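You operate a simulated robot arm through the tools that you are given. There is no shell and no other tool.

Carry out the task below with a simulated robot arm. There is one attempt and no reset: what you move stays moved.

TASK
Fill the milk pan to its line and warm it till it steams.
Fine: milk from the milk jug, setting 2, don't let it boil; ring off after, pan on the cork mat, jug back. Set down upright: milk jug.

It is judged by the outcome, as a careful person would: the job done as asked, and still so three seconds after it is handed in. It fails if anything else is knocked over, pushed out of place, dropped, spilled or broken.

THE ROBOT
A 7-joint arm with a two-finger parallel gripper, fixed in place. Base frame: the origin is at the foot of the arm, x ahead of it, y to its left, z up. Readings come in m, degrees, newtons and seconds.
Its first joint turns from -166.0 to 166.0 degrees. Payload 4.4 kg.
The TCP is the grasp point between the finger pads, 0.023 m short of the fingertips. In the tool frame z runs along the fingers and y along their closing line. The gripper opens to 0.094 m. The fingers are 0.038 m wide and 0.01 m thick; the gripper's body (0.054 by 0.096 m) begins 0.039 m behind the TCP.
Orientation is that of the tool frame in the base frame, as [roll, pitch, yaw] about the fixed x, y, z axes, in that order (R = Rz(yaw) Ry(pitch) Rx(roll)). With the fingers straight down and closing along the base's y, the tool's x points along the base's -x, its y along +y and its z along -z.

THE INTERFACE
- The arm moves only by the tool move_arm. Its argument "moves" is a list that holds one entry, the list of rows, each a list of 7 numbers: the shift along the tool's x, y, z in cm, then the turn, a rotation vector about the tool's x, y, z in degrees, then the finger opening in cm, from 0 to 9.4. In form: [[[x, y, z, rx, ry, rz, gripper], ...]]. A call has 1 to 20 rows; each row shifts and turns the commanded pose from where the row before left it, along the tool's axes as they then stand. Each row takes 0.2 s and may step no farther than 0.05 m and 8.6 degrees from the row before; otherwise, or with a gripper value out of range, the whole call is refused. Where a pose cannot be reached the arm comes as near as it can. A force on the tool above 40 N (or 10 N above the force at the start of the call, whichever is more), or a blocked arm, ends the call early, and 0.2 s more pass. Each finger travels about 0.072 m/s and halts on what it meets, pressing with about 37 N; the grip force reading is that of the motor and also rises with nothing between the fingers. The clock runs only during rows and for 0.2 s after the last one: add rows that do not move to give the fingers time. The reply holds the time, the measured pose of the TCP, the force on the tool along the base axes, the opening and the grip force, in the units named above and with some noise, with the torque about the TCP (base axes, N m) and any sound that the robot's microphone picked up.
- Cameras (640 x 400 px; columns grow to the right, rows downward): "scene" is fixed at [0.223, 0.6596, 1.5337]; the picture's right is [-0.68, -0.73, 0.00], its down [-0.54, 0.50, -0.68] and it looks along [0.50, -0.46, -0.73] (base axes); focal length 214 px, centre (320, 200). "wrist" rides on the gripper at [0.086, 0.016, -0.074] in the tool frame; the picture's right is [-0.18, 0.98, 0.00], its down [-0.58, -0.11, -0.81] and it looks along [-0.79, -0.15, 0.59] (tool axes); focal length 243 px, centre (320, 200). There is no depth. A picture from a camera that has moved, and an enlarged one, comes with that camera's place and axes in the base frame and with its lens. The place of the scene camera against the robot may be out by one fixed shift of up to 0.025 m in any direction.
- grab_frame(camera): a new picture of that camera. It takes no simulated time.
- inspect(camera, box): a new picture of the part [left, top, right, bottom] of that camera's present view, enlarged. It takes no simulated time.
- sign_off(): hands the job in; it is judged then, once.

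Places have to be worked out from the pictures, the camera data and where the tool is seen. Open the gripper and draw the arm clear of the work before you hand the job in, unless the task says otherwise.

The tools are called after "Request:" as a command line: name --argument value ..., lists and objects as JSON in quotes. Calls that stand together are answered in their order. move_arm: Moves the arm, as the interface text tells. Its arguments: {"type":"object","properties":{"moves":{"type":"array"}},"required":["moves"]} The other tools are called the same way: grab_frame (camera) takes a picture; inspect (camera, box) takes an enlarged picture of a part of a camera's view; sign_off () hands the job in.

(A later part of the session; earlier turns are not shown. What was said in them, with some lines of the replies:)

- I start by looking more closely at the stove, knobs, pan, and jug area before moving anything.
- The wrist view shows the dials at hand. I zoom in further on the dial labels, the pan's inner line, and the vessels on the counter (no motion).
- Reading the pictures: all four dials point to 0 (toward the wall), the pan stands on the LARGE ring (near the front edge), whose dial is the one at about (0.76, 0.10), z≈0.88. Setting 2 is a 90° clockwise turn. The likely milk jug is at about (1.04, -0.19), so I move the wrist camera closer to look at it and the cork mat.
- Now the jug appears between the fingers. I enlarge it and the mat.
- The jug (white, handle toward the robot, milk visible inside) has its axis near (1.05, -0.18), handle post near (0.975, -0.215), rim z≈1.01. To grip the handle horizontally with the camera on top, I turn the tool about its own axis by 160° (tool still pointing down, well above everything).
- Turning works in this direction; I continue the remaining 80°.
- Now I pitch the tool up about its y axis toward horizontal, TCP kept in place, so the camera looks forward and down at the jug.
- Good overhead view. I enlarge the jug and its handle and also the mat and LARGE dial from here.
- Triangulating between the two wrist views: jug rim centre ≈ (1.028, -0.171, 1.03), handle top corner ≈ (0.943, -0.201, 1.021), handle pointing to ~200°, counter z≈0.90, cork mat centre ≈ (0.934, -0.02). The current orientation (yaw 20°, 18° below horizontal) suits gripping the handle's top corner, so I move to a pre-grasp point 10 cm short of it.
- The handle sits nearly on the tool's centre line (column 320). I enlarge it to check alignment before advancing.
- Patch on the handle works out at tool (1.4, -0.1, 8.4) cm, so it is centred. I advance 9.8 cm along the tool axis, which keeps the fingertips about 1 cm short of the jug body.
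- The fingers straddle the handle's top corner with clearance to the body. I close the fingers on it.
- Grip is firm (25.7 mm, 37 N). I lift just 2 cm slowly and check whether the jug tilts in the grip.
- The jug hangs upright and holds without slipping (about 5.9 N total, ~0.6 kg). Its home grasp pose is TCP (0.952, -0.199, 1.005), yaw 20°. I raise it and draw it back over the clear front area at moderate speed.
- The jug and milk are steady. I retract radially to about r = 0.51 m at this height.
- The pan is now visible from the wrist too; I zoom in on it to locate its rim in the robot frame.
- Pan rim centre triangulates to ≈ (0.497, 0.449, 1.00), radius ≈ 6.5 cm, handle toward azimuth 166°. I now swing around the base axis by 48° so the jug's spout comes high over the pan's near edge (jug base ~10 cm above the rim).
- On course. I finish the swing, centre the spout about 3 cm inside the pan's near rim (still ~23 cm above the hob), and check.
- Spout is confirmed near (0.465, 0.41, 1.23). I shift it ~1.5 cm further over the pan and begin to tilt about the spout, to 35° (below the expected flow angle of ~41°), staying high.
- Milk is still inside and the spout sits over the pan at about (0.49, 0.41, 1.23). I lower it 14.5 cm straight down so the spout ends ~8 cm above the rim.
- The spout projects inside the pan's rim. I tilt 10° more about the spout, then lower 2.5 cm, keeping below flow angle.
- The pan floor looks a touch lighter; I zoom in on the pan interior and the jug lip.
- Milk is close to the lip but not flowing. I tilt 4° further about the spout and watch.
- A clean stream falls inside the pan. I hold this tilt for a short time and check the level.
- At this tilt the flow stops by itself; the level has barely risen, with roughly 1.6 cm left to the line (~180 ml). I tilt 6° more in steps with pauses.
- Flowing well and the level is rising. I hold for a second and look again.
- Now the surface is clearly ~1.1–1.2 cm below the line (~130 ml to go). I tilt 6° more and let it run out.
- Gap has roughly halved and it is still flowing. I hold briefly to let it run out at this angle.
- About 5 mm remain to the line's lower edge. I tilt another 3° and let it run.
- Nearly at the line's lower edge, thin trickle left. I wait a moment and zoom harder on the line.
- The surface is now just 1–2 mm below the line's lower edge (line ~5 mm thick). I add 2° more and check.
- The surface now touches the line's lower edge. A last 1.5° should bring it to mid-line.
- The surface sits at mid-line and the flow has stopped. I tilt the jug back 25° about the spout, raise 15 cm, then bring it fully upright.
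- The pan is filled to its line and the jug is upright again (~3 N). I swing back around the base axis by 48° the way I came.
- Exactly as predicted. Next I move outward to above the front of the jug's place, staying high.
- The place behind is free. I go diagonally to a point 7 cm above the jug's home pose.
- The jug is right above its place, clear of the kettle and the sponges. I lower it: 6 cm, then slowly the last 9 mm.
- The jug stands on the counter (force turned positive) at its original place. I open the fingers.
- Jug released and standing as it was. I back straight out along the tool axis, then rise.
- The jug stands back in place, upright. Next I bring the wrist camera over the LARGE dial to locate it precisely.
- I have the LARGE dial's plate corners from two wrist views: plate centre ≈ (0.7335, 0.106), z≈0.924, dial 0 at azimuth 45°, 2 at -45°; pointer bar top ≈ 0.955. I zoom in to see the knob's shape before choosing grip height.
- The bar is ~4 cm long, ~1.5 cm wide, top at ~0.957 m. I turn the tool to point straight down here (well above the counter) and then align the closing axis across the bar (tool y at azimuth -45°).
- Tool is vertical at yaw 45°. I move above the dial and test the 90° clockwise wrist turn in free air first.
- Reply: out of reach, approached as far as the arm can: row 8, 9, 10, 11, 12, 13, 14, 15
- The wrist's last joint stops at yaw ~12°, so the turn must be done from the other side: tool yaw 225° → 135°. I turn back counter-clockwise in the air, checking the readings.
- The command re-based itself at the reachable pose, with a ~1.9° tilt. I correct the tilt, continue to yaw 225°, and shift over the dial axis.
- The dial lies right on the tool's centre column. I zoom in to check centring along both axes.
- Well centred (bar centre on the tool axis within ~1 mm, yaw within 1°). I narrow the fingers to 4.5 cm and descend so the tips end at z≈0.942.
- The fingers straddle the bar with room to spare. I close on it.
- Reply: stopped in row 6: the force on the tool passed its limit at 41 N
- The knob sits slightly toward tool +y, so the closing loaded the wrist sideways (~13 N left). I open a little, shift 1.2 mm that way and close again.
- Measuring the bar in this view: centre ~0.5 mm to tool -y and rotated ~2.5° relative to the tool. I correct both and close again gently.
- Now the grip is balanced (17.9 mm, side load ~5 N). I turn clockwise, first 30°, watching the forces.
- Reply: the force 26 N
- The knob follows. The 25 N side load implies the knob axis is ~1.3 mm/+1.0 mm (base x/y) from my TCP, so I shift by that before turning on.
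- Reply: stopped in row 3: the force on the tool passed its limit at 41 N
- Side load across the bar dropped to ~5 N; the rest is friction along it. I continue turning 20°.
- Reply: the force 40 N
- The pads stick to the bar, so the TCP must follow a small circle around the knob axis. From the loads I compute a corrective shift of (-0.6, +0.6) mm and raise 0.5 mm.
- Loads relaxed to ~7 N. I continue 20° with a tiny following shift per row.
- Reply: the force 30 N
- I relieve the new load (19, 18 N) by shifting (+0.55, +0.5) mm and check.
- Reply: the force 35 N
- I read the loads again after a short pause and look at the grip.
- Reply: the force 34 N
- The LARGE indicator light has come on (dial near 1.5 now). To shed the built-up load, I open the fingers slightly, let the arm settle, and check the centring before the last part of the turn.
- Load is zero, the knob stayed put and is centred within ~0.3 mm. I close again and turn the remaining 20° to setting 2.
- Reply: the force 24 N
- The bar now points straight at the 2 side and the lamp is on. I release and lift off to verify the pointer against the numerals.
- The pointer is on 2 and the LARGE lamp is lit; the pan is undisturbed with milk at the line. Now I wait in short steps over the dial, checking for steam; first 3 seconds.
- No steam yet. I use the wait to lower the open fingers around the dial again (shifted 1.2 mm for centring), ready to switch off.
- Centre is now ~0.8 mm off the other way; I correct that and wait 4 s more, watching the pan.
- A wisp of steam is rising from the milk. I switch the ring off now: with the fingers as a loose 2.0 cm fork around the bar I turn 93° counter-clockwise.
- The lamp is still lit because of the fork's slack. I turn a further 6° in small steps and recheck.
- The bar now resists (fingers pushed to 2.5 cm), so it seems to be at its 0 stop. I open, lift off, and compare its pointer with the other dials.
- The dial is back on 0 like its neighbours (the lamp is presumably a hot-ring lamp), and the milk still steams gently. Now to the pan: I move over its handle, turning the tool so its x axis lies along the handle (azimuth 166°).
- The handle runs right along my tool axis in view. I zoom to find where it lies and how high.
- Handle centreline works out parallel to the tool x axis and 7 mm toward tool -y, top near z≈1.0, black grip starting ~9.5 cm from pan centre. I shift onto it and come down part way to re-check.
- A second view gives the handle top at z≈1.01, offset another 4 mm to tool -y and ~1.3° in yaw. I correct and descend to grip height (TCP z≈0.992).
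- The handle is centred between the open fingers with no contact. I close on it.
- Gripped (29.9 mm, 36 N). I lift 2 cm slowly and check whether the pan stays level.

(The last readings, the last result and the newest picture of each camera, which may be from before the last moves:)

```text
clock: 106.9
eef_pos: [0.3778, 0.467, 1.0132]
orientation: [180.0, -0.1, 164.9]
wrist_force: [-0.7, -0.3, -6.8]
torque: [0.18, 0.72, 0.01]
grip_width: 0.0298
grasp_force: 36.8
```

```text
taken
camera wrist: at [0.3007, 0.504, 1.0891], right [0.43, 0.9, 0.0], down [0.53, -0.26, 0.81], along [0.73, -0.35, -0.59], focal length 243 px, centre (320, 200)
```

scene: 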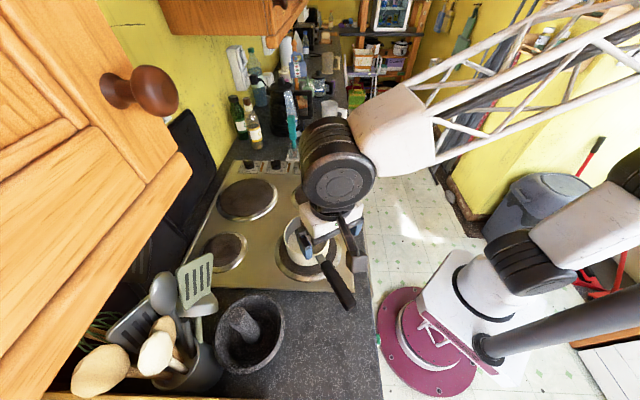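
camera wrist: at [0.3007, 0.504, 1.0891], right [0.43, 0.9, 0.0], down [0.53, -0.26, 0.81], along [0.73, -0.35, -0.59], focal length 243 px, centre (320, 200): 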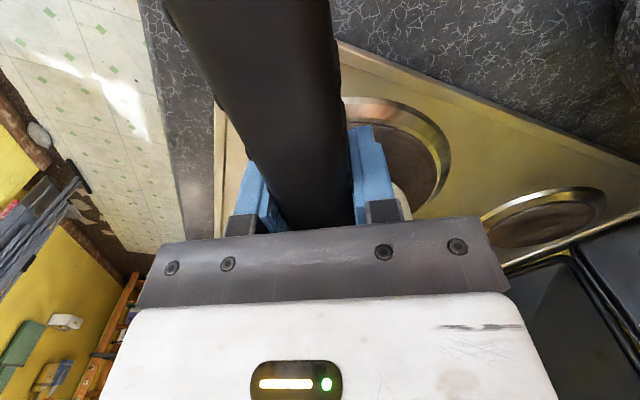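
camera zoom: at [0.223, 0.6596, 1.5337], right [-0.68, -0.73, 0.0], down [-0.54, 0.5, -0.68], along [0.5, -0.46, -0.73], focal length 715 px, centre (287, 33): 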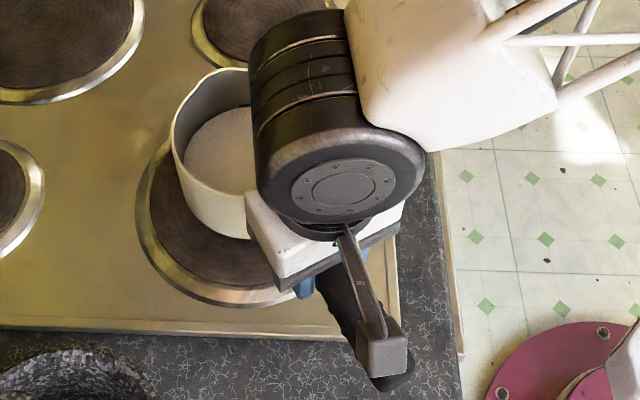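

The pan hangs level with no slip (6.8 N, 0.7 Nm). I raise it 11 cm more so it clears the dials.

Request:
move_arm --moves '[[[0, 0, -1.2, 0, 0, 0, 0], [0, 0, -2, 0, 0, 0, 0], [0, 0, -2, 0, 0, 0, 0], [0, 0, -2, 0, 0, 0, 0], [0, 0, -2, 0, 0, 0, 0], [0, 0, -1.5, 0, 0, 0, 0], [0, 0, -0.6, 0, 0, 0, 0], [0, 0, 0, 0, 0, 0, 0]]]'

Request:
grab_frame --camera "scene"

Request:
grab_frame --camera "wrist"

```text
clock: 108.7
eef_pos: [0.3804, 0.4667, 1.1271]
orientation: [-180.0, -0.2, 164.9]
wrist_force: [0.6, -0.1, -6.5]
torque: [0.17, 0.74, 0.0]
grip_width: 0.0298
grasp_force: 37.0
```

```text
taken
```

scene: 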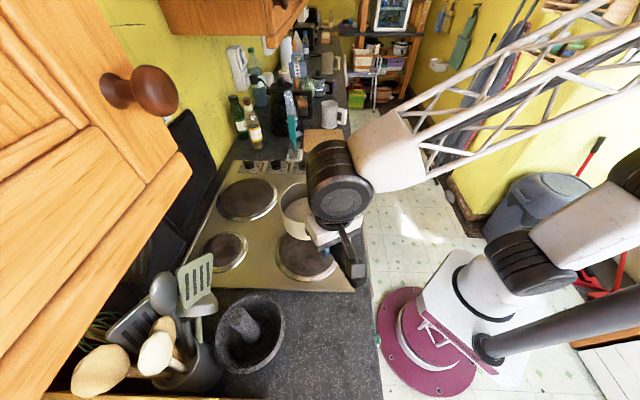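

```text
taken
camera wrist: at [0.3009, 0.5045, 1.2024], right [0.43, 0.9, 0.0], down [0.53, -0.26, 0.81], along [0.73, -0.35, -0.59], focal length 243 px, centre (320, 200)
```

wrist: 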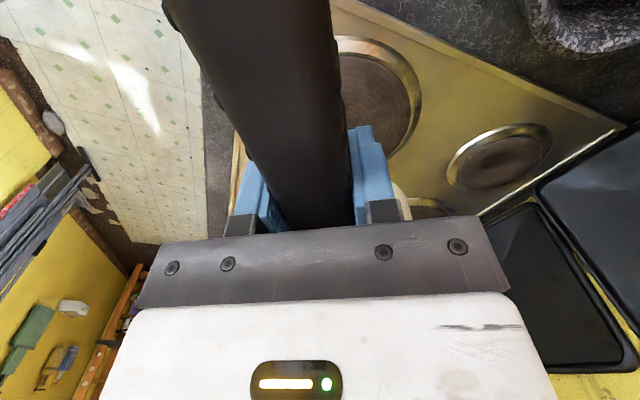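

Still level. I carry it in a straight line with fixed orientation (64.6 cm along azimuth -46°) to above the cork mat, ramping speed gently.

Request:
move_arm --moves '[[[-1.28, -0.783, 0, 0, 0, 0, 0], [-2.133, -1.305, 0, 0, 0, 0, 0], [-3.02, -1.847, 0, 0, 0, 0, 0], [-3.02, -1.847, 0, 0, 0, 0, 0], [-3.02, -1.847, 0, 0, 0, 0, 0], [-3.02, -1.847, 0, 0, 0, 0, 0], [-3.02, -1.847, 0, 0, 0, 0, 0], [-3.02, -1.847, 0, 0, 0, 0, 0], [-3.02, -1.847, 0, 0, 0, 0, 0], [-3.02, -1.847, 0, 0, 0, 0, 0], [-3.02, -1.847, 0, 0, 0, 0, 0], [-3.02, -1.847, 0, 0, 0, 0, 0], [-3.02, -1.847, 0, 0, 0, 0, 0], [-3.02, -1.847, 0, 0, 0, 0, 0], [-3.02, -1.847, 0, 0, 0, 0, 0], [-2.133, -1.305, 0, 0, 0, 0, 0], [-1.28, -0.783, 0, 0, 0, 0, 0], [0, 0, 0, 0, 0, 0, 0]]]'

Request:
grab_frame --camera "scene"

Request:
grab_frame --camera "wrist"

```text
clock: 112.5
eef_pos: [0.7526, 0.075, 1.1251]
orientation: [-179.9, -0.2, 164.9]
wrist_force: [-0.6, -0.2, -7.9]
torque: [0.2, 0.71, -0.01]
grip_width: 0.0296
grasp_force: 36.6
```

```text
taken
```

scene: 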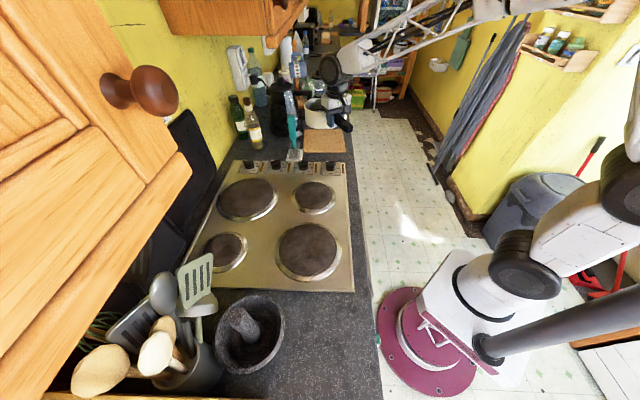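

```text
taken
camera wrist: at [0.6738, 0.112, 1.2015], right [0.43, 0.9, 0.0], down [0.53, -0.26, 0.81], along [0.73, -0.35, -0.59], focal length 243 px, centre (320, 200)
```

wrist: 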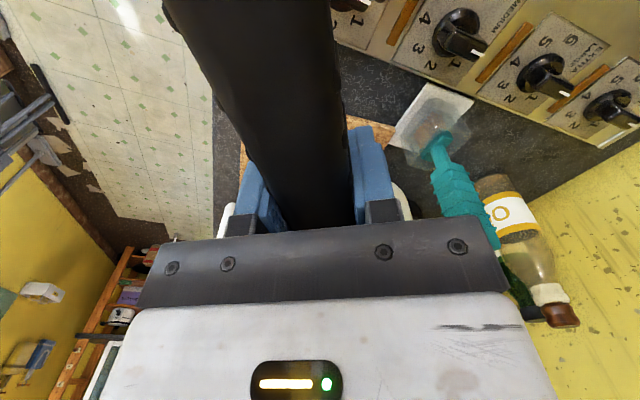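

Pan is steady, 10 cm short of the mat centre. I go the remaining distance and check the lamp and the pan's position.

Request:
move_arm --moves '[[[-1.7, -1.06, 0, 0, 0, 0, 0], [-2.6, -1.62, 0, 0, 0, 0, 0], [-2.6, -1.62, 0, 0, 0, 0, 0], [-1.75, -1.1, 0, 0, 0, 0, 0], [0, 0, 0, 0, 0, 0, 0]]]'

Request:
inspect --camera "scene" --box '[270, 80, 390, 180]'

Request:
grab_frame --camera "wrist"

```text
clock: 113.7
eef_pos: [0.8209, -0.0016, 1.1246]
orientation: [180.0, -0.1, 164.9]
wrist_force: [-0.1, 0.0, -7.6]
torque: [0.17, 0.67, -0.01]
grip_width: 0.0297
grasp_force: 37.2
```

```text
4.00 times, centred on (330, 130) of scene
camera zoom: at [0.223, 0.6596, 1.5337], right [-0.68, -0.73, 0.0], down [-0.54, 0.5, -0.68], along [0.5, -0.46, -0.73], focal length 858 px, centre (280, 480)
```

zoom: 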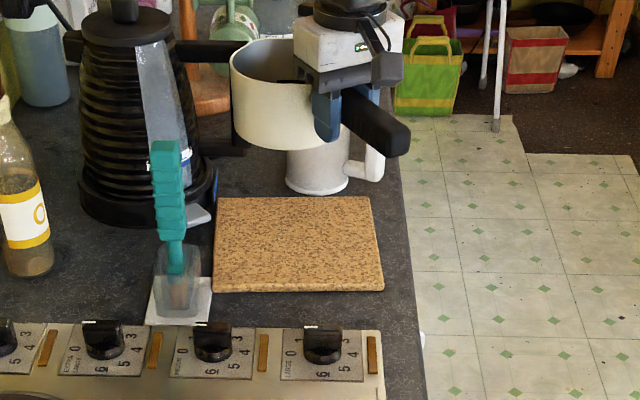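

```text
taken
camera wrist: at [0.7419, 0.0363, 1.201], right [0.43, 0.9, 0.0], down [0.53, -0.26, 0.81], along [0.73, -0.35, -0.59], focal length 243 px, centre (320, 200)
```

wrist: 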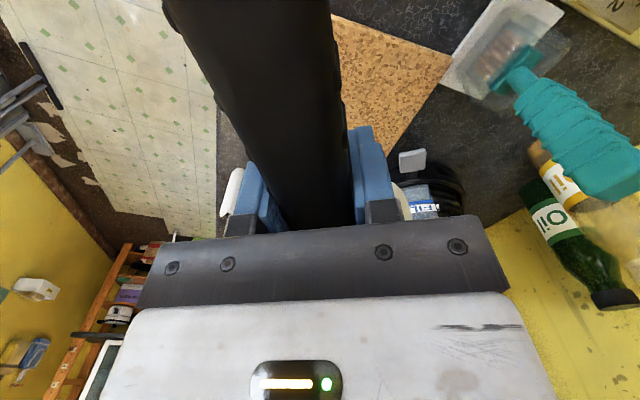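

The LARGE lamp has gone out and all dials read 0. The pan's footprint projects onto the mat's centre with 5 cm clearance to the jug, so I lower it, stopping ~1 cm above the mat.

Request:
move_arm --moves '[[[0, 0, 1.5, 0, 0, 0, 0], [0, 0, 2.4, 0, 0, 0, 0], [0, 0, 2.4, 0, 0, 0, 0], [0, 0, 2.4, 0, 0, 0, 0], [0, 0, 2.4, 0, 0, 0, 0], [0, 0, 1.5, 0, 0, 0, 0], [0, 0, 1.0, 0, 0, 0, 0], [0, 0, 0, 0, 0, 0, 0]]]'

Request:
inspect --camera "scene" --box '[290, 100, 380, 165]'

```text
clock: 115.5
eef_pos: [0.819, 0.0002, 0.9884]
orientation: [-180.0, -0.1, 165.0]
wrist_force: [0.5, -0.4, -7.2]
torque: [0.18, 0.7, 0.03]
grip_width: 0.0298
grasp_force: 37.3
```

```text
6.15 times, centred on (335, 132) of scene
camera zoom: at [0.223, 0.6596, 1.5337], right [-0.68, -0.73, 0.0], down [-0.54, 0.5, -0.68], along [0.5, -0.46, -0.73], focal length 1320 px, centre (228, 615)
```

zoom: 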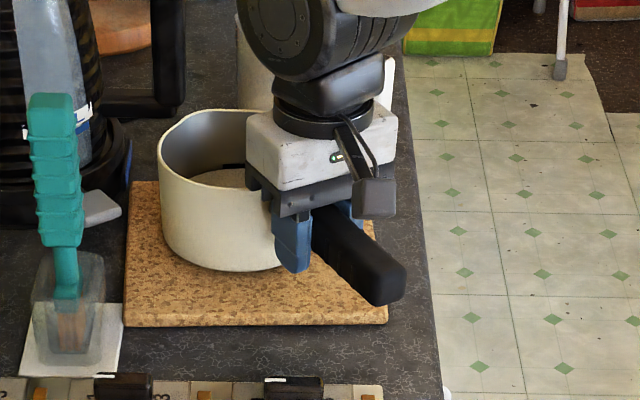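

The pan would land on the mat but ~2 cm toward the wall side of centre; I shift 1.5 cm toward the front and lower gently.

Request:
move_arm --moves '[[[0.35, -0.66, 0, 0, 0, 0, 0], [0.35, -0.66, 0, 0, 0, 0, 0], [0, 0, 0.4, 0, 0, 0, 0], [0, 0, 0.4, 0, 0, 0, 0], [0, 0, 0.3, 0, 0, 0, 0], [0, 0, 0, 0, 0, 0, 0]]]'

Request:
inspect --camera "scene" --box '[290, 100, 380, 165]'

```text
clock: 116.7
eef_pos: [0.8119, -0.0094, 0.9845]
orientation: [179.9, 0.3, 165.0]
wrist_force: [-0.8, 0.6, 4.9]
torque: [0.06, 0.06, -0.01]
grip_width: 0.03
grasp_force: 36.8
stopped in row 5: the force on the tool passed its limit at 46 N (the readings are from after the stop); the commanded pose is now the measured one
```

```text
6.15 times, centred on (335, 132) of scene
camera zoom: at [0.223, 0.6596, 1.5337], right [-0.68, -0.73, 0.0], down [-0.54, 0.5, -0.68], along [0.5, -0.46, -0.73], focal length 1320 px, centre (228, 615)
```

zoom: 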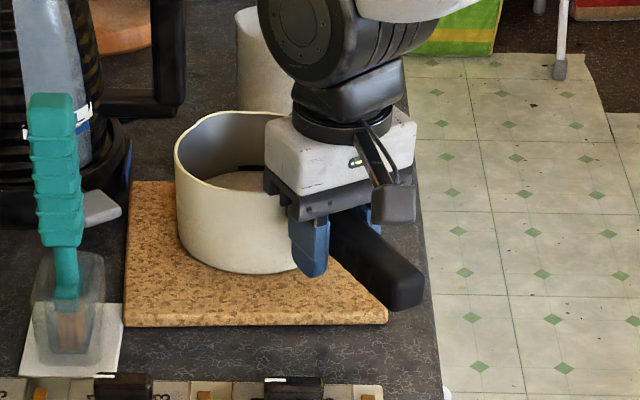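

The pan has touched down on the mat (TCP 0.984). The residual load is small, so I open the fingers gently.

Request:
move_arm --moves '[[[0, 0, -0.05, 0, 0, 0, 2.6], [0, 0, 0, 0, 0, 0, 3.2], [0, 0, 0, 0, 0, 0, 4], [0, 0, 0, 0, 0, 0, 5.5], [0, 0, 0, 0, 0, 0, 7], [0, 0, 0, 0, 0, 0, 7]]]'

Request:
inspect --camera "scene" --box '[290, 100, 380, 165]'

Request:
grab_frame --camera "wrist"

```text
clock: 118.1
eef_pos: [0.8116, -0.0101, 0.9849]
orientation: [179.9, 0.2, 164.9]
wrist_force: [-0.3, 0.3, 1.5]
torque: [-0.04, 0.02, 0.02]
grip_width: 0.0703
grasp_force: 0.0
```

```text
6.15 times, centred on (335, 132) of scene
camera zoom: at [0.223, 0.6596, 1.5337], right [-0.68, -0.73, 0.0], down [-0.54, 0.5, -0.68], along [0.5, -0.46, -0.73], focal length 1320 px, centre (228, 615)
```

zoom: 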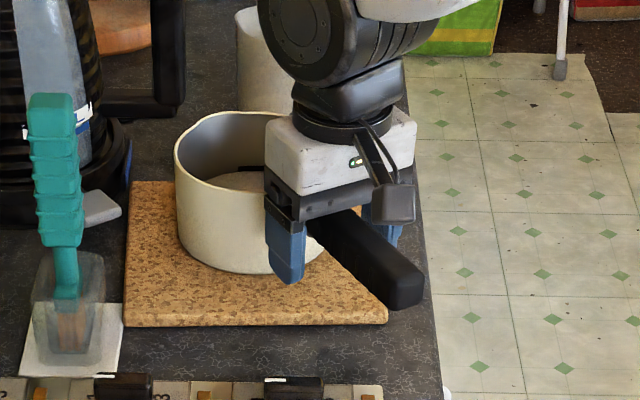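

```text
taken
camera wrist: at [0.7325, 0.027, 1.0599], right [0.43, 0.9, 0.0], down [0.53, -0.26, 0.81], along [0.73, -0.35, -0.59], focal length 243 px, centre (320, 200)
```

wrist: 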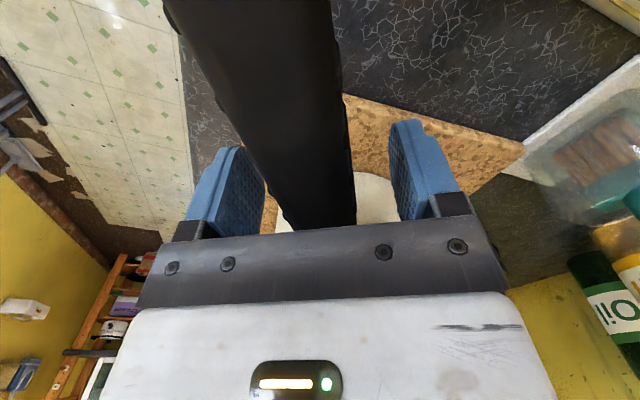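

Released; the pan stands still on the mat. I lift straight up and draw the arm back.

Request:
move_arm --moves '[[[0, 0, -1.5, 0, 0, 0, 7], [0, 0, -3, 0, 0, 0, 7], [0, 0, -3, 0, 0, 0, 7], [0, 0, -3, 0, 0, 0, 7], [0, 0, -4, 0, 0, 0, 9.4], [0, 0, -4, 0, 0, 0, 9.4], [3, 0, -3, 0, 0, 0, 9.4], [4, 0, -1, 0, 0, 0, 9.4], [4, 0, 0, 0, 0, 0, 9.4], [4, 0, 0, 0, 0, 0, 9.4], [4, 0, 0, 0, 0, 0, 9.4], [4, 0, 0, 0, 0, 0, 9.4]]]'

Request:
grab_frame --camera "scene"

Request:
inspect --camera "scene" --box '[280, 85, 380, 165]'

Request:
inspect --camera "scene" --box '[230, 140, 360, 190]'

Request:
grab_frame --camera "wrist"

```text
clock: 120.7
eef_pos: [0.5879, 0.0505, 1.2061]
orientation: [-179.9, 0.2, 165.0]
wrist_force: [0.2, 0.2, 0.7]
torque: [-0.01, 0.02, -0.02]
grip_width: 0.0941
grasp_force: 0.1
```

```text
taken
```

scene: 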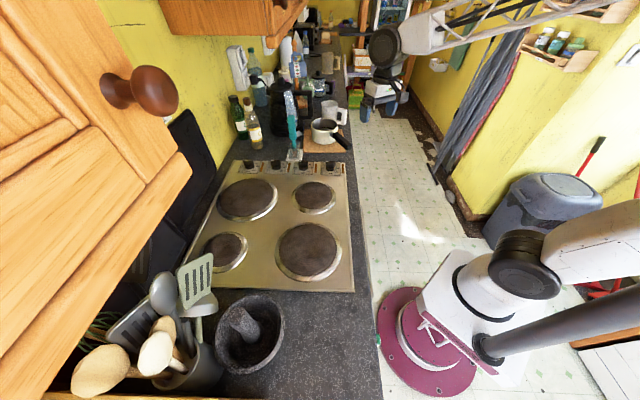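

```text
5.00 times, centred on (330, 125) of scene
camera zoom: at [0.223, 0.6596, 1.5337], right [-0.68, -0.73, 0.0], down [-0.54, 0.5, -0.68], along [0.5, -0.46, -0.73], focal length 1072 px, centre (270, 575)
```

zoom: 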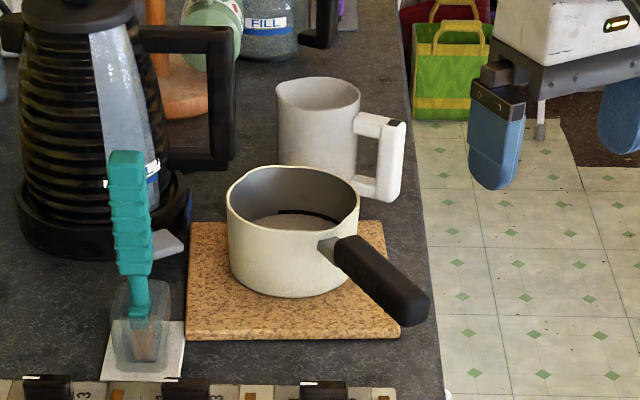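

```text
4.92 times, centred on (295, 165) of scene
camera zoom: at [0.223, 0.6596, 1.5337], right [-0.68, -0.73, 0.0], down [-0.54, 0.5, -0.68], along [0.5, -0.46, -0.73], focal length 1056 px, centre (443, 372)
```

zoom: 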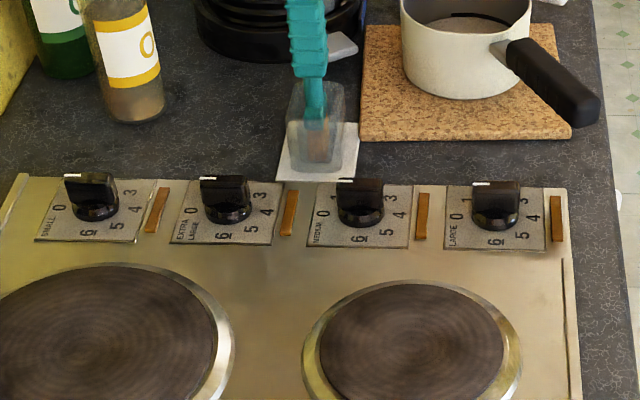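

```text
taken
camera wrist: at [0.5094, 0.0882, 1.2826], right [0.43, 0.9, 0.0], down [0.53, -0.26, 0.81], along [0.73, -0.35, -0.59], focal length 243 px, centre (320, 200)
```

wrist: 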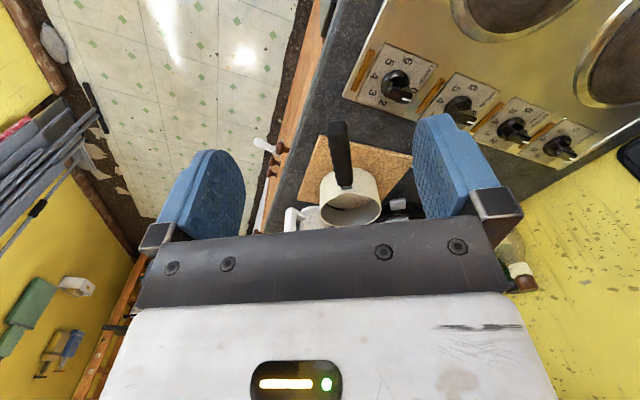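

All looks right; I zoom on the pan to check the milk level and whether it still steams.

Request:
inspect --camera "scene" --box '[300, 95, 355, 150]'

Request:
inspect --camera "wrist" --box '[270, 120, 420, 240]'

```text
7.27 times, centred on (328, 122) of scene
camera zoom: at [0.223, 0.6596, 1.5337], right [-0.68, -0.73, 0.0], down [-0.54, 0.5, -0.68], along [0.5, -0.46, -0.73], focal length 1560 px, centre (266, 764)
```

zoom: 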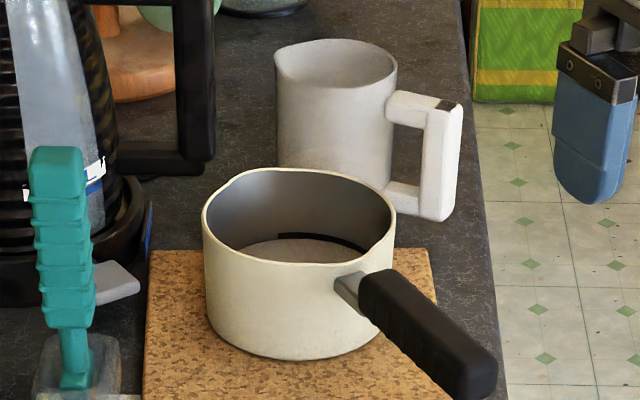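

```text
3.33 times, centred on (345, 180) of wrist
camera zoom: at [0.5094, 0.0882, 1.2826], right [0.43, 0.9, 0.0], down [0.53, -0.26, 0.81], along [0.73, -0.35, -0.59], focal length 809 px, centre (237, 267)
```

zoom: 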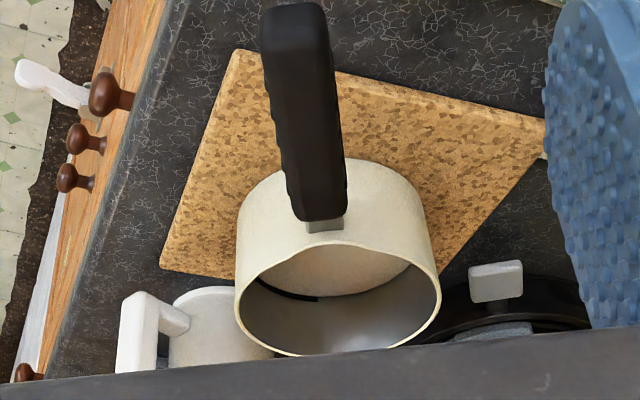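

Milk sits at the line, the pan is upright on the mat, the jug is upright behind it. I compare the jug's place with the original crop and check the hob for any spill.

Request:
inspect --camera "scene" --box '[300, 90, 360, 135]'

Request:
inspect --camera "scene" --box '[250, 180, 390, 310]'

```text
8.89 times, centred on (330, 112) of scene
camera zoom: at [0.223, 0.6596, 1.5337], right [-0.68, -0.73, 0.0], down [-0.54, 0.5, -0.68], along [0.5, -0.46, -0.73], focal length 1906 px, centre (231, 978)
```

zoom: 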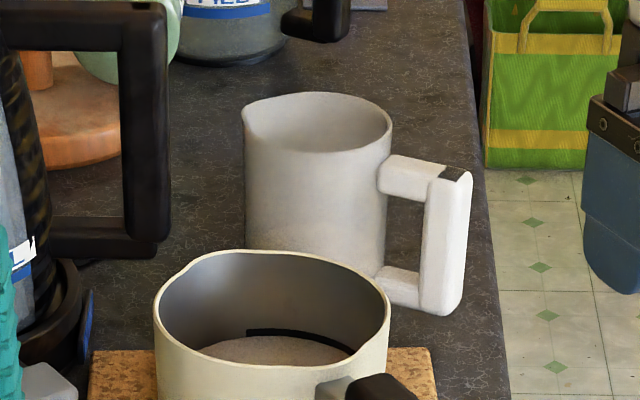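

```text
3.08 times, centred on (320, 245) of scene
camera zoom: at [0.223, 0.6596, 1.5337], right [-0.68, -0.73, 0.0], down [-0.54, 0.5, -0.68], along [0.5, -0.46, -0.73], focal length 660 px, centre (320, 62)
```

zoom: 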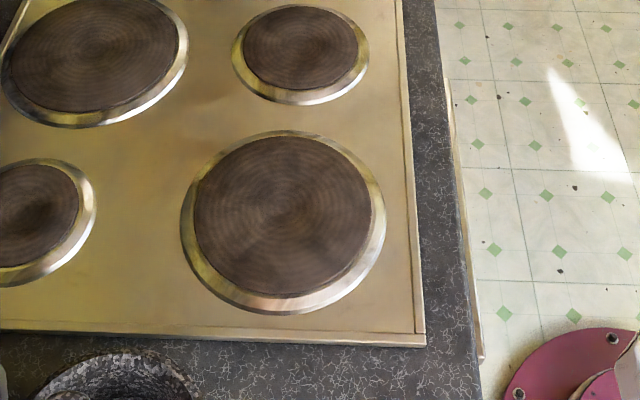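

Jug is within ~2 mm of its original place, hob clean, lamps off, dials at 0. I raise the empty, open gripper to a clear height near the start pose before handing in.

Request:
move_arm --moves '[[[2, 0, -4, 0, 0, 0, 9.4], [2, 0, -4, 0, 0, 0, 9.4], [2, 0, -4, 0, 0, 0, 9.4], [0, 0, 0, 0, 0, 0, 9.4], [0, 0, 0, 0, 0, 0, 9.4]]]'

Request:
grab_frame --camera "scene"

```text
clock: 121.9
eef_pos: [0.5295, 0.0667, 1.3268]
orientation: [179.9, 0.1, 164.9]
wrist_force: [-0.7, -0.3, -0.2]
torque: [0.02, -0.04, 0.02]
grip_width: 0.0941
grasp_force: 0.1
```

```text
taken
```

scene: 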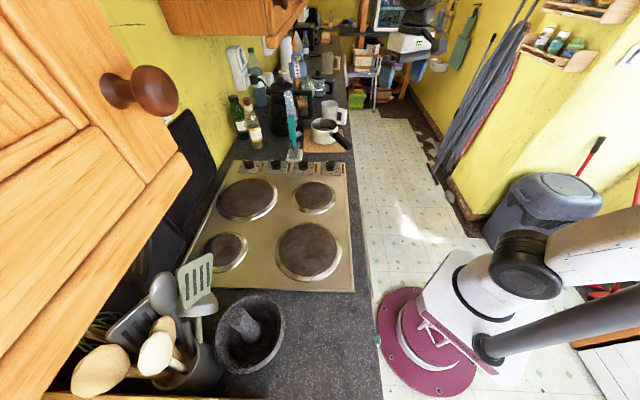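

Everything is in order: the pan was filled to its line and warmed on setting 2 until it steamed. It never boiled, and it now stands on the cork mat. The ring is off, the jug is back upright, and the arm is clear with the gripper open. I hand the job in.

Request:
sign_off

```text
The job is handed in.
```

The milk pan was filled to its line, warmed on setting 2 until it steamed, and is now on the cork mat. I've handed the job in.

- **Milk:** I poured from the milk jug until the surface reached about the middle of the line. The pour was clean, and I saw no drips or spills on the hob.
- **Heating:** I turned the ring off as soon as a wisp of steam appeared. It was still steaming a few seconds later, and I saw no sign of boiling. By the time the pan was on the mat I could no longer see steam, so it has cooled a little since.
- **Ring:** The large ring's dial is back on 0 and its lamp has gone out.
- **Pan:** It touched down on the mat a little harder than I intended. It stayed upright, and I saw no spill.
- **Jug:** It is upright, within about 2 mm of where it started.

The arm is drawn clear with the gripper open, and nothing else was moved.
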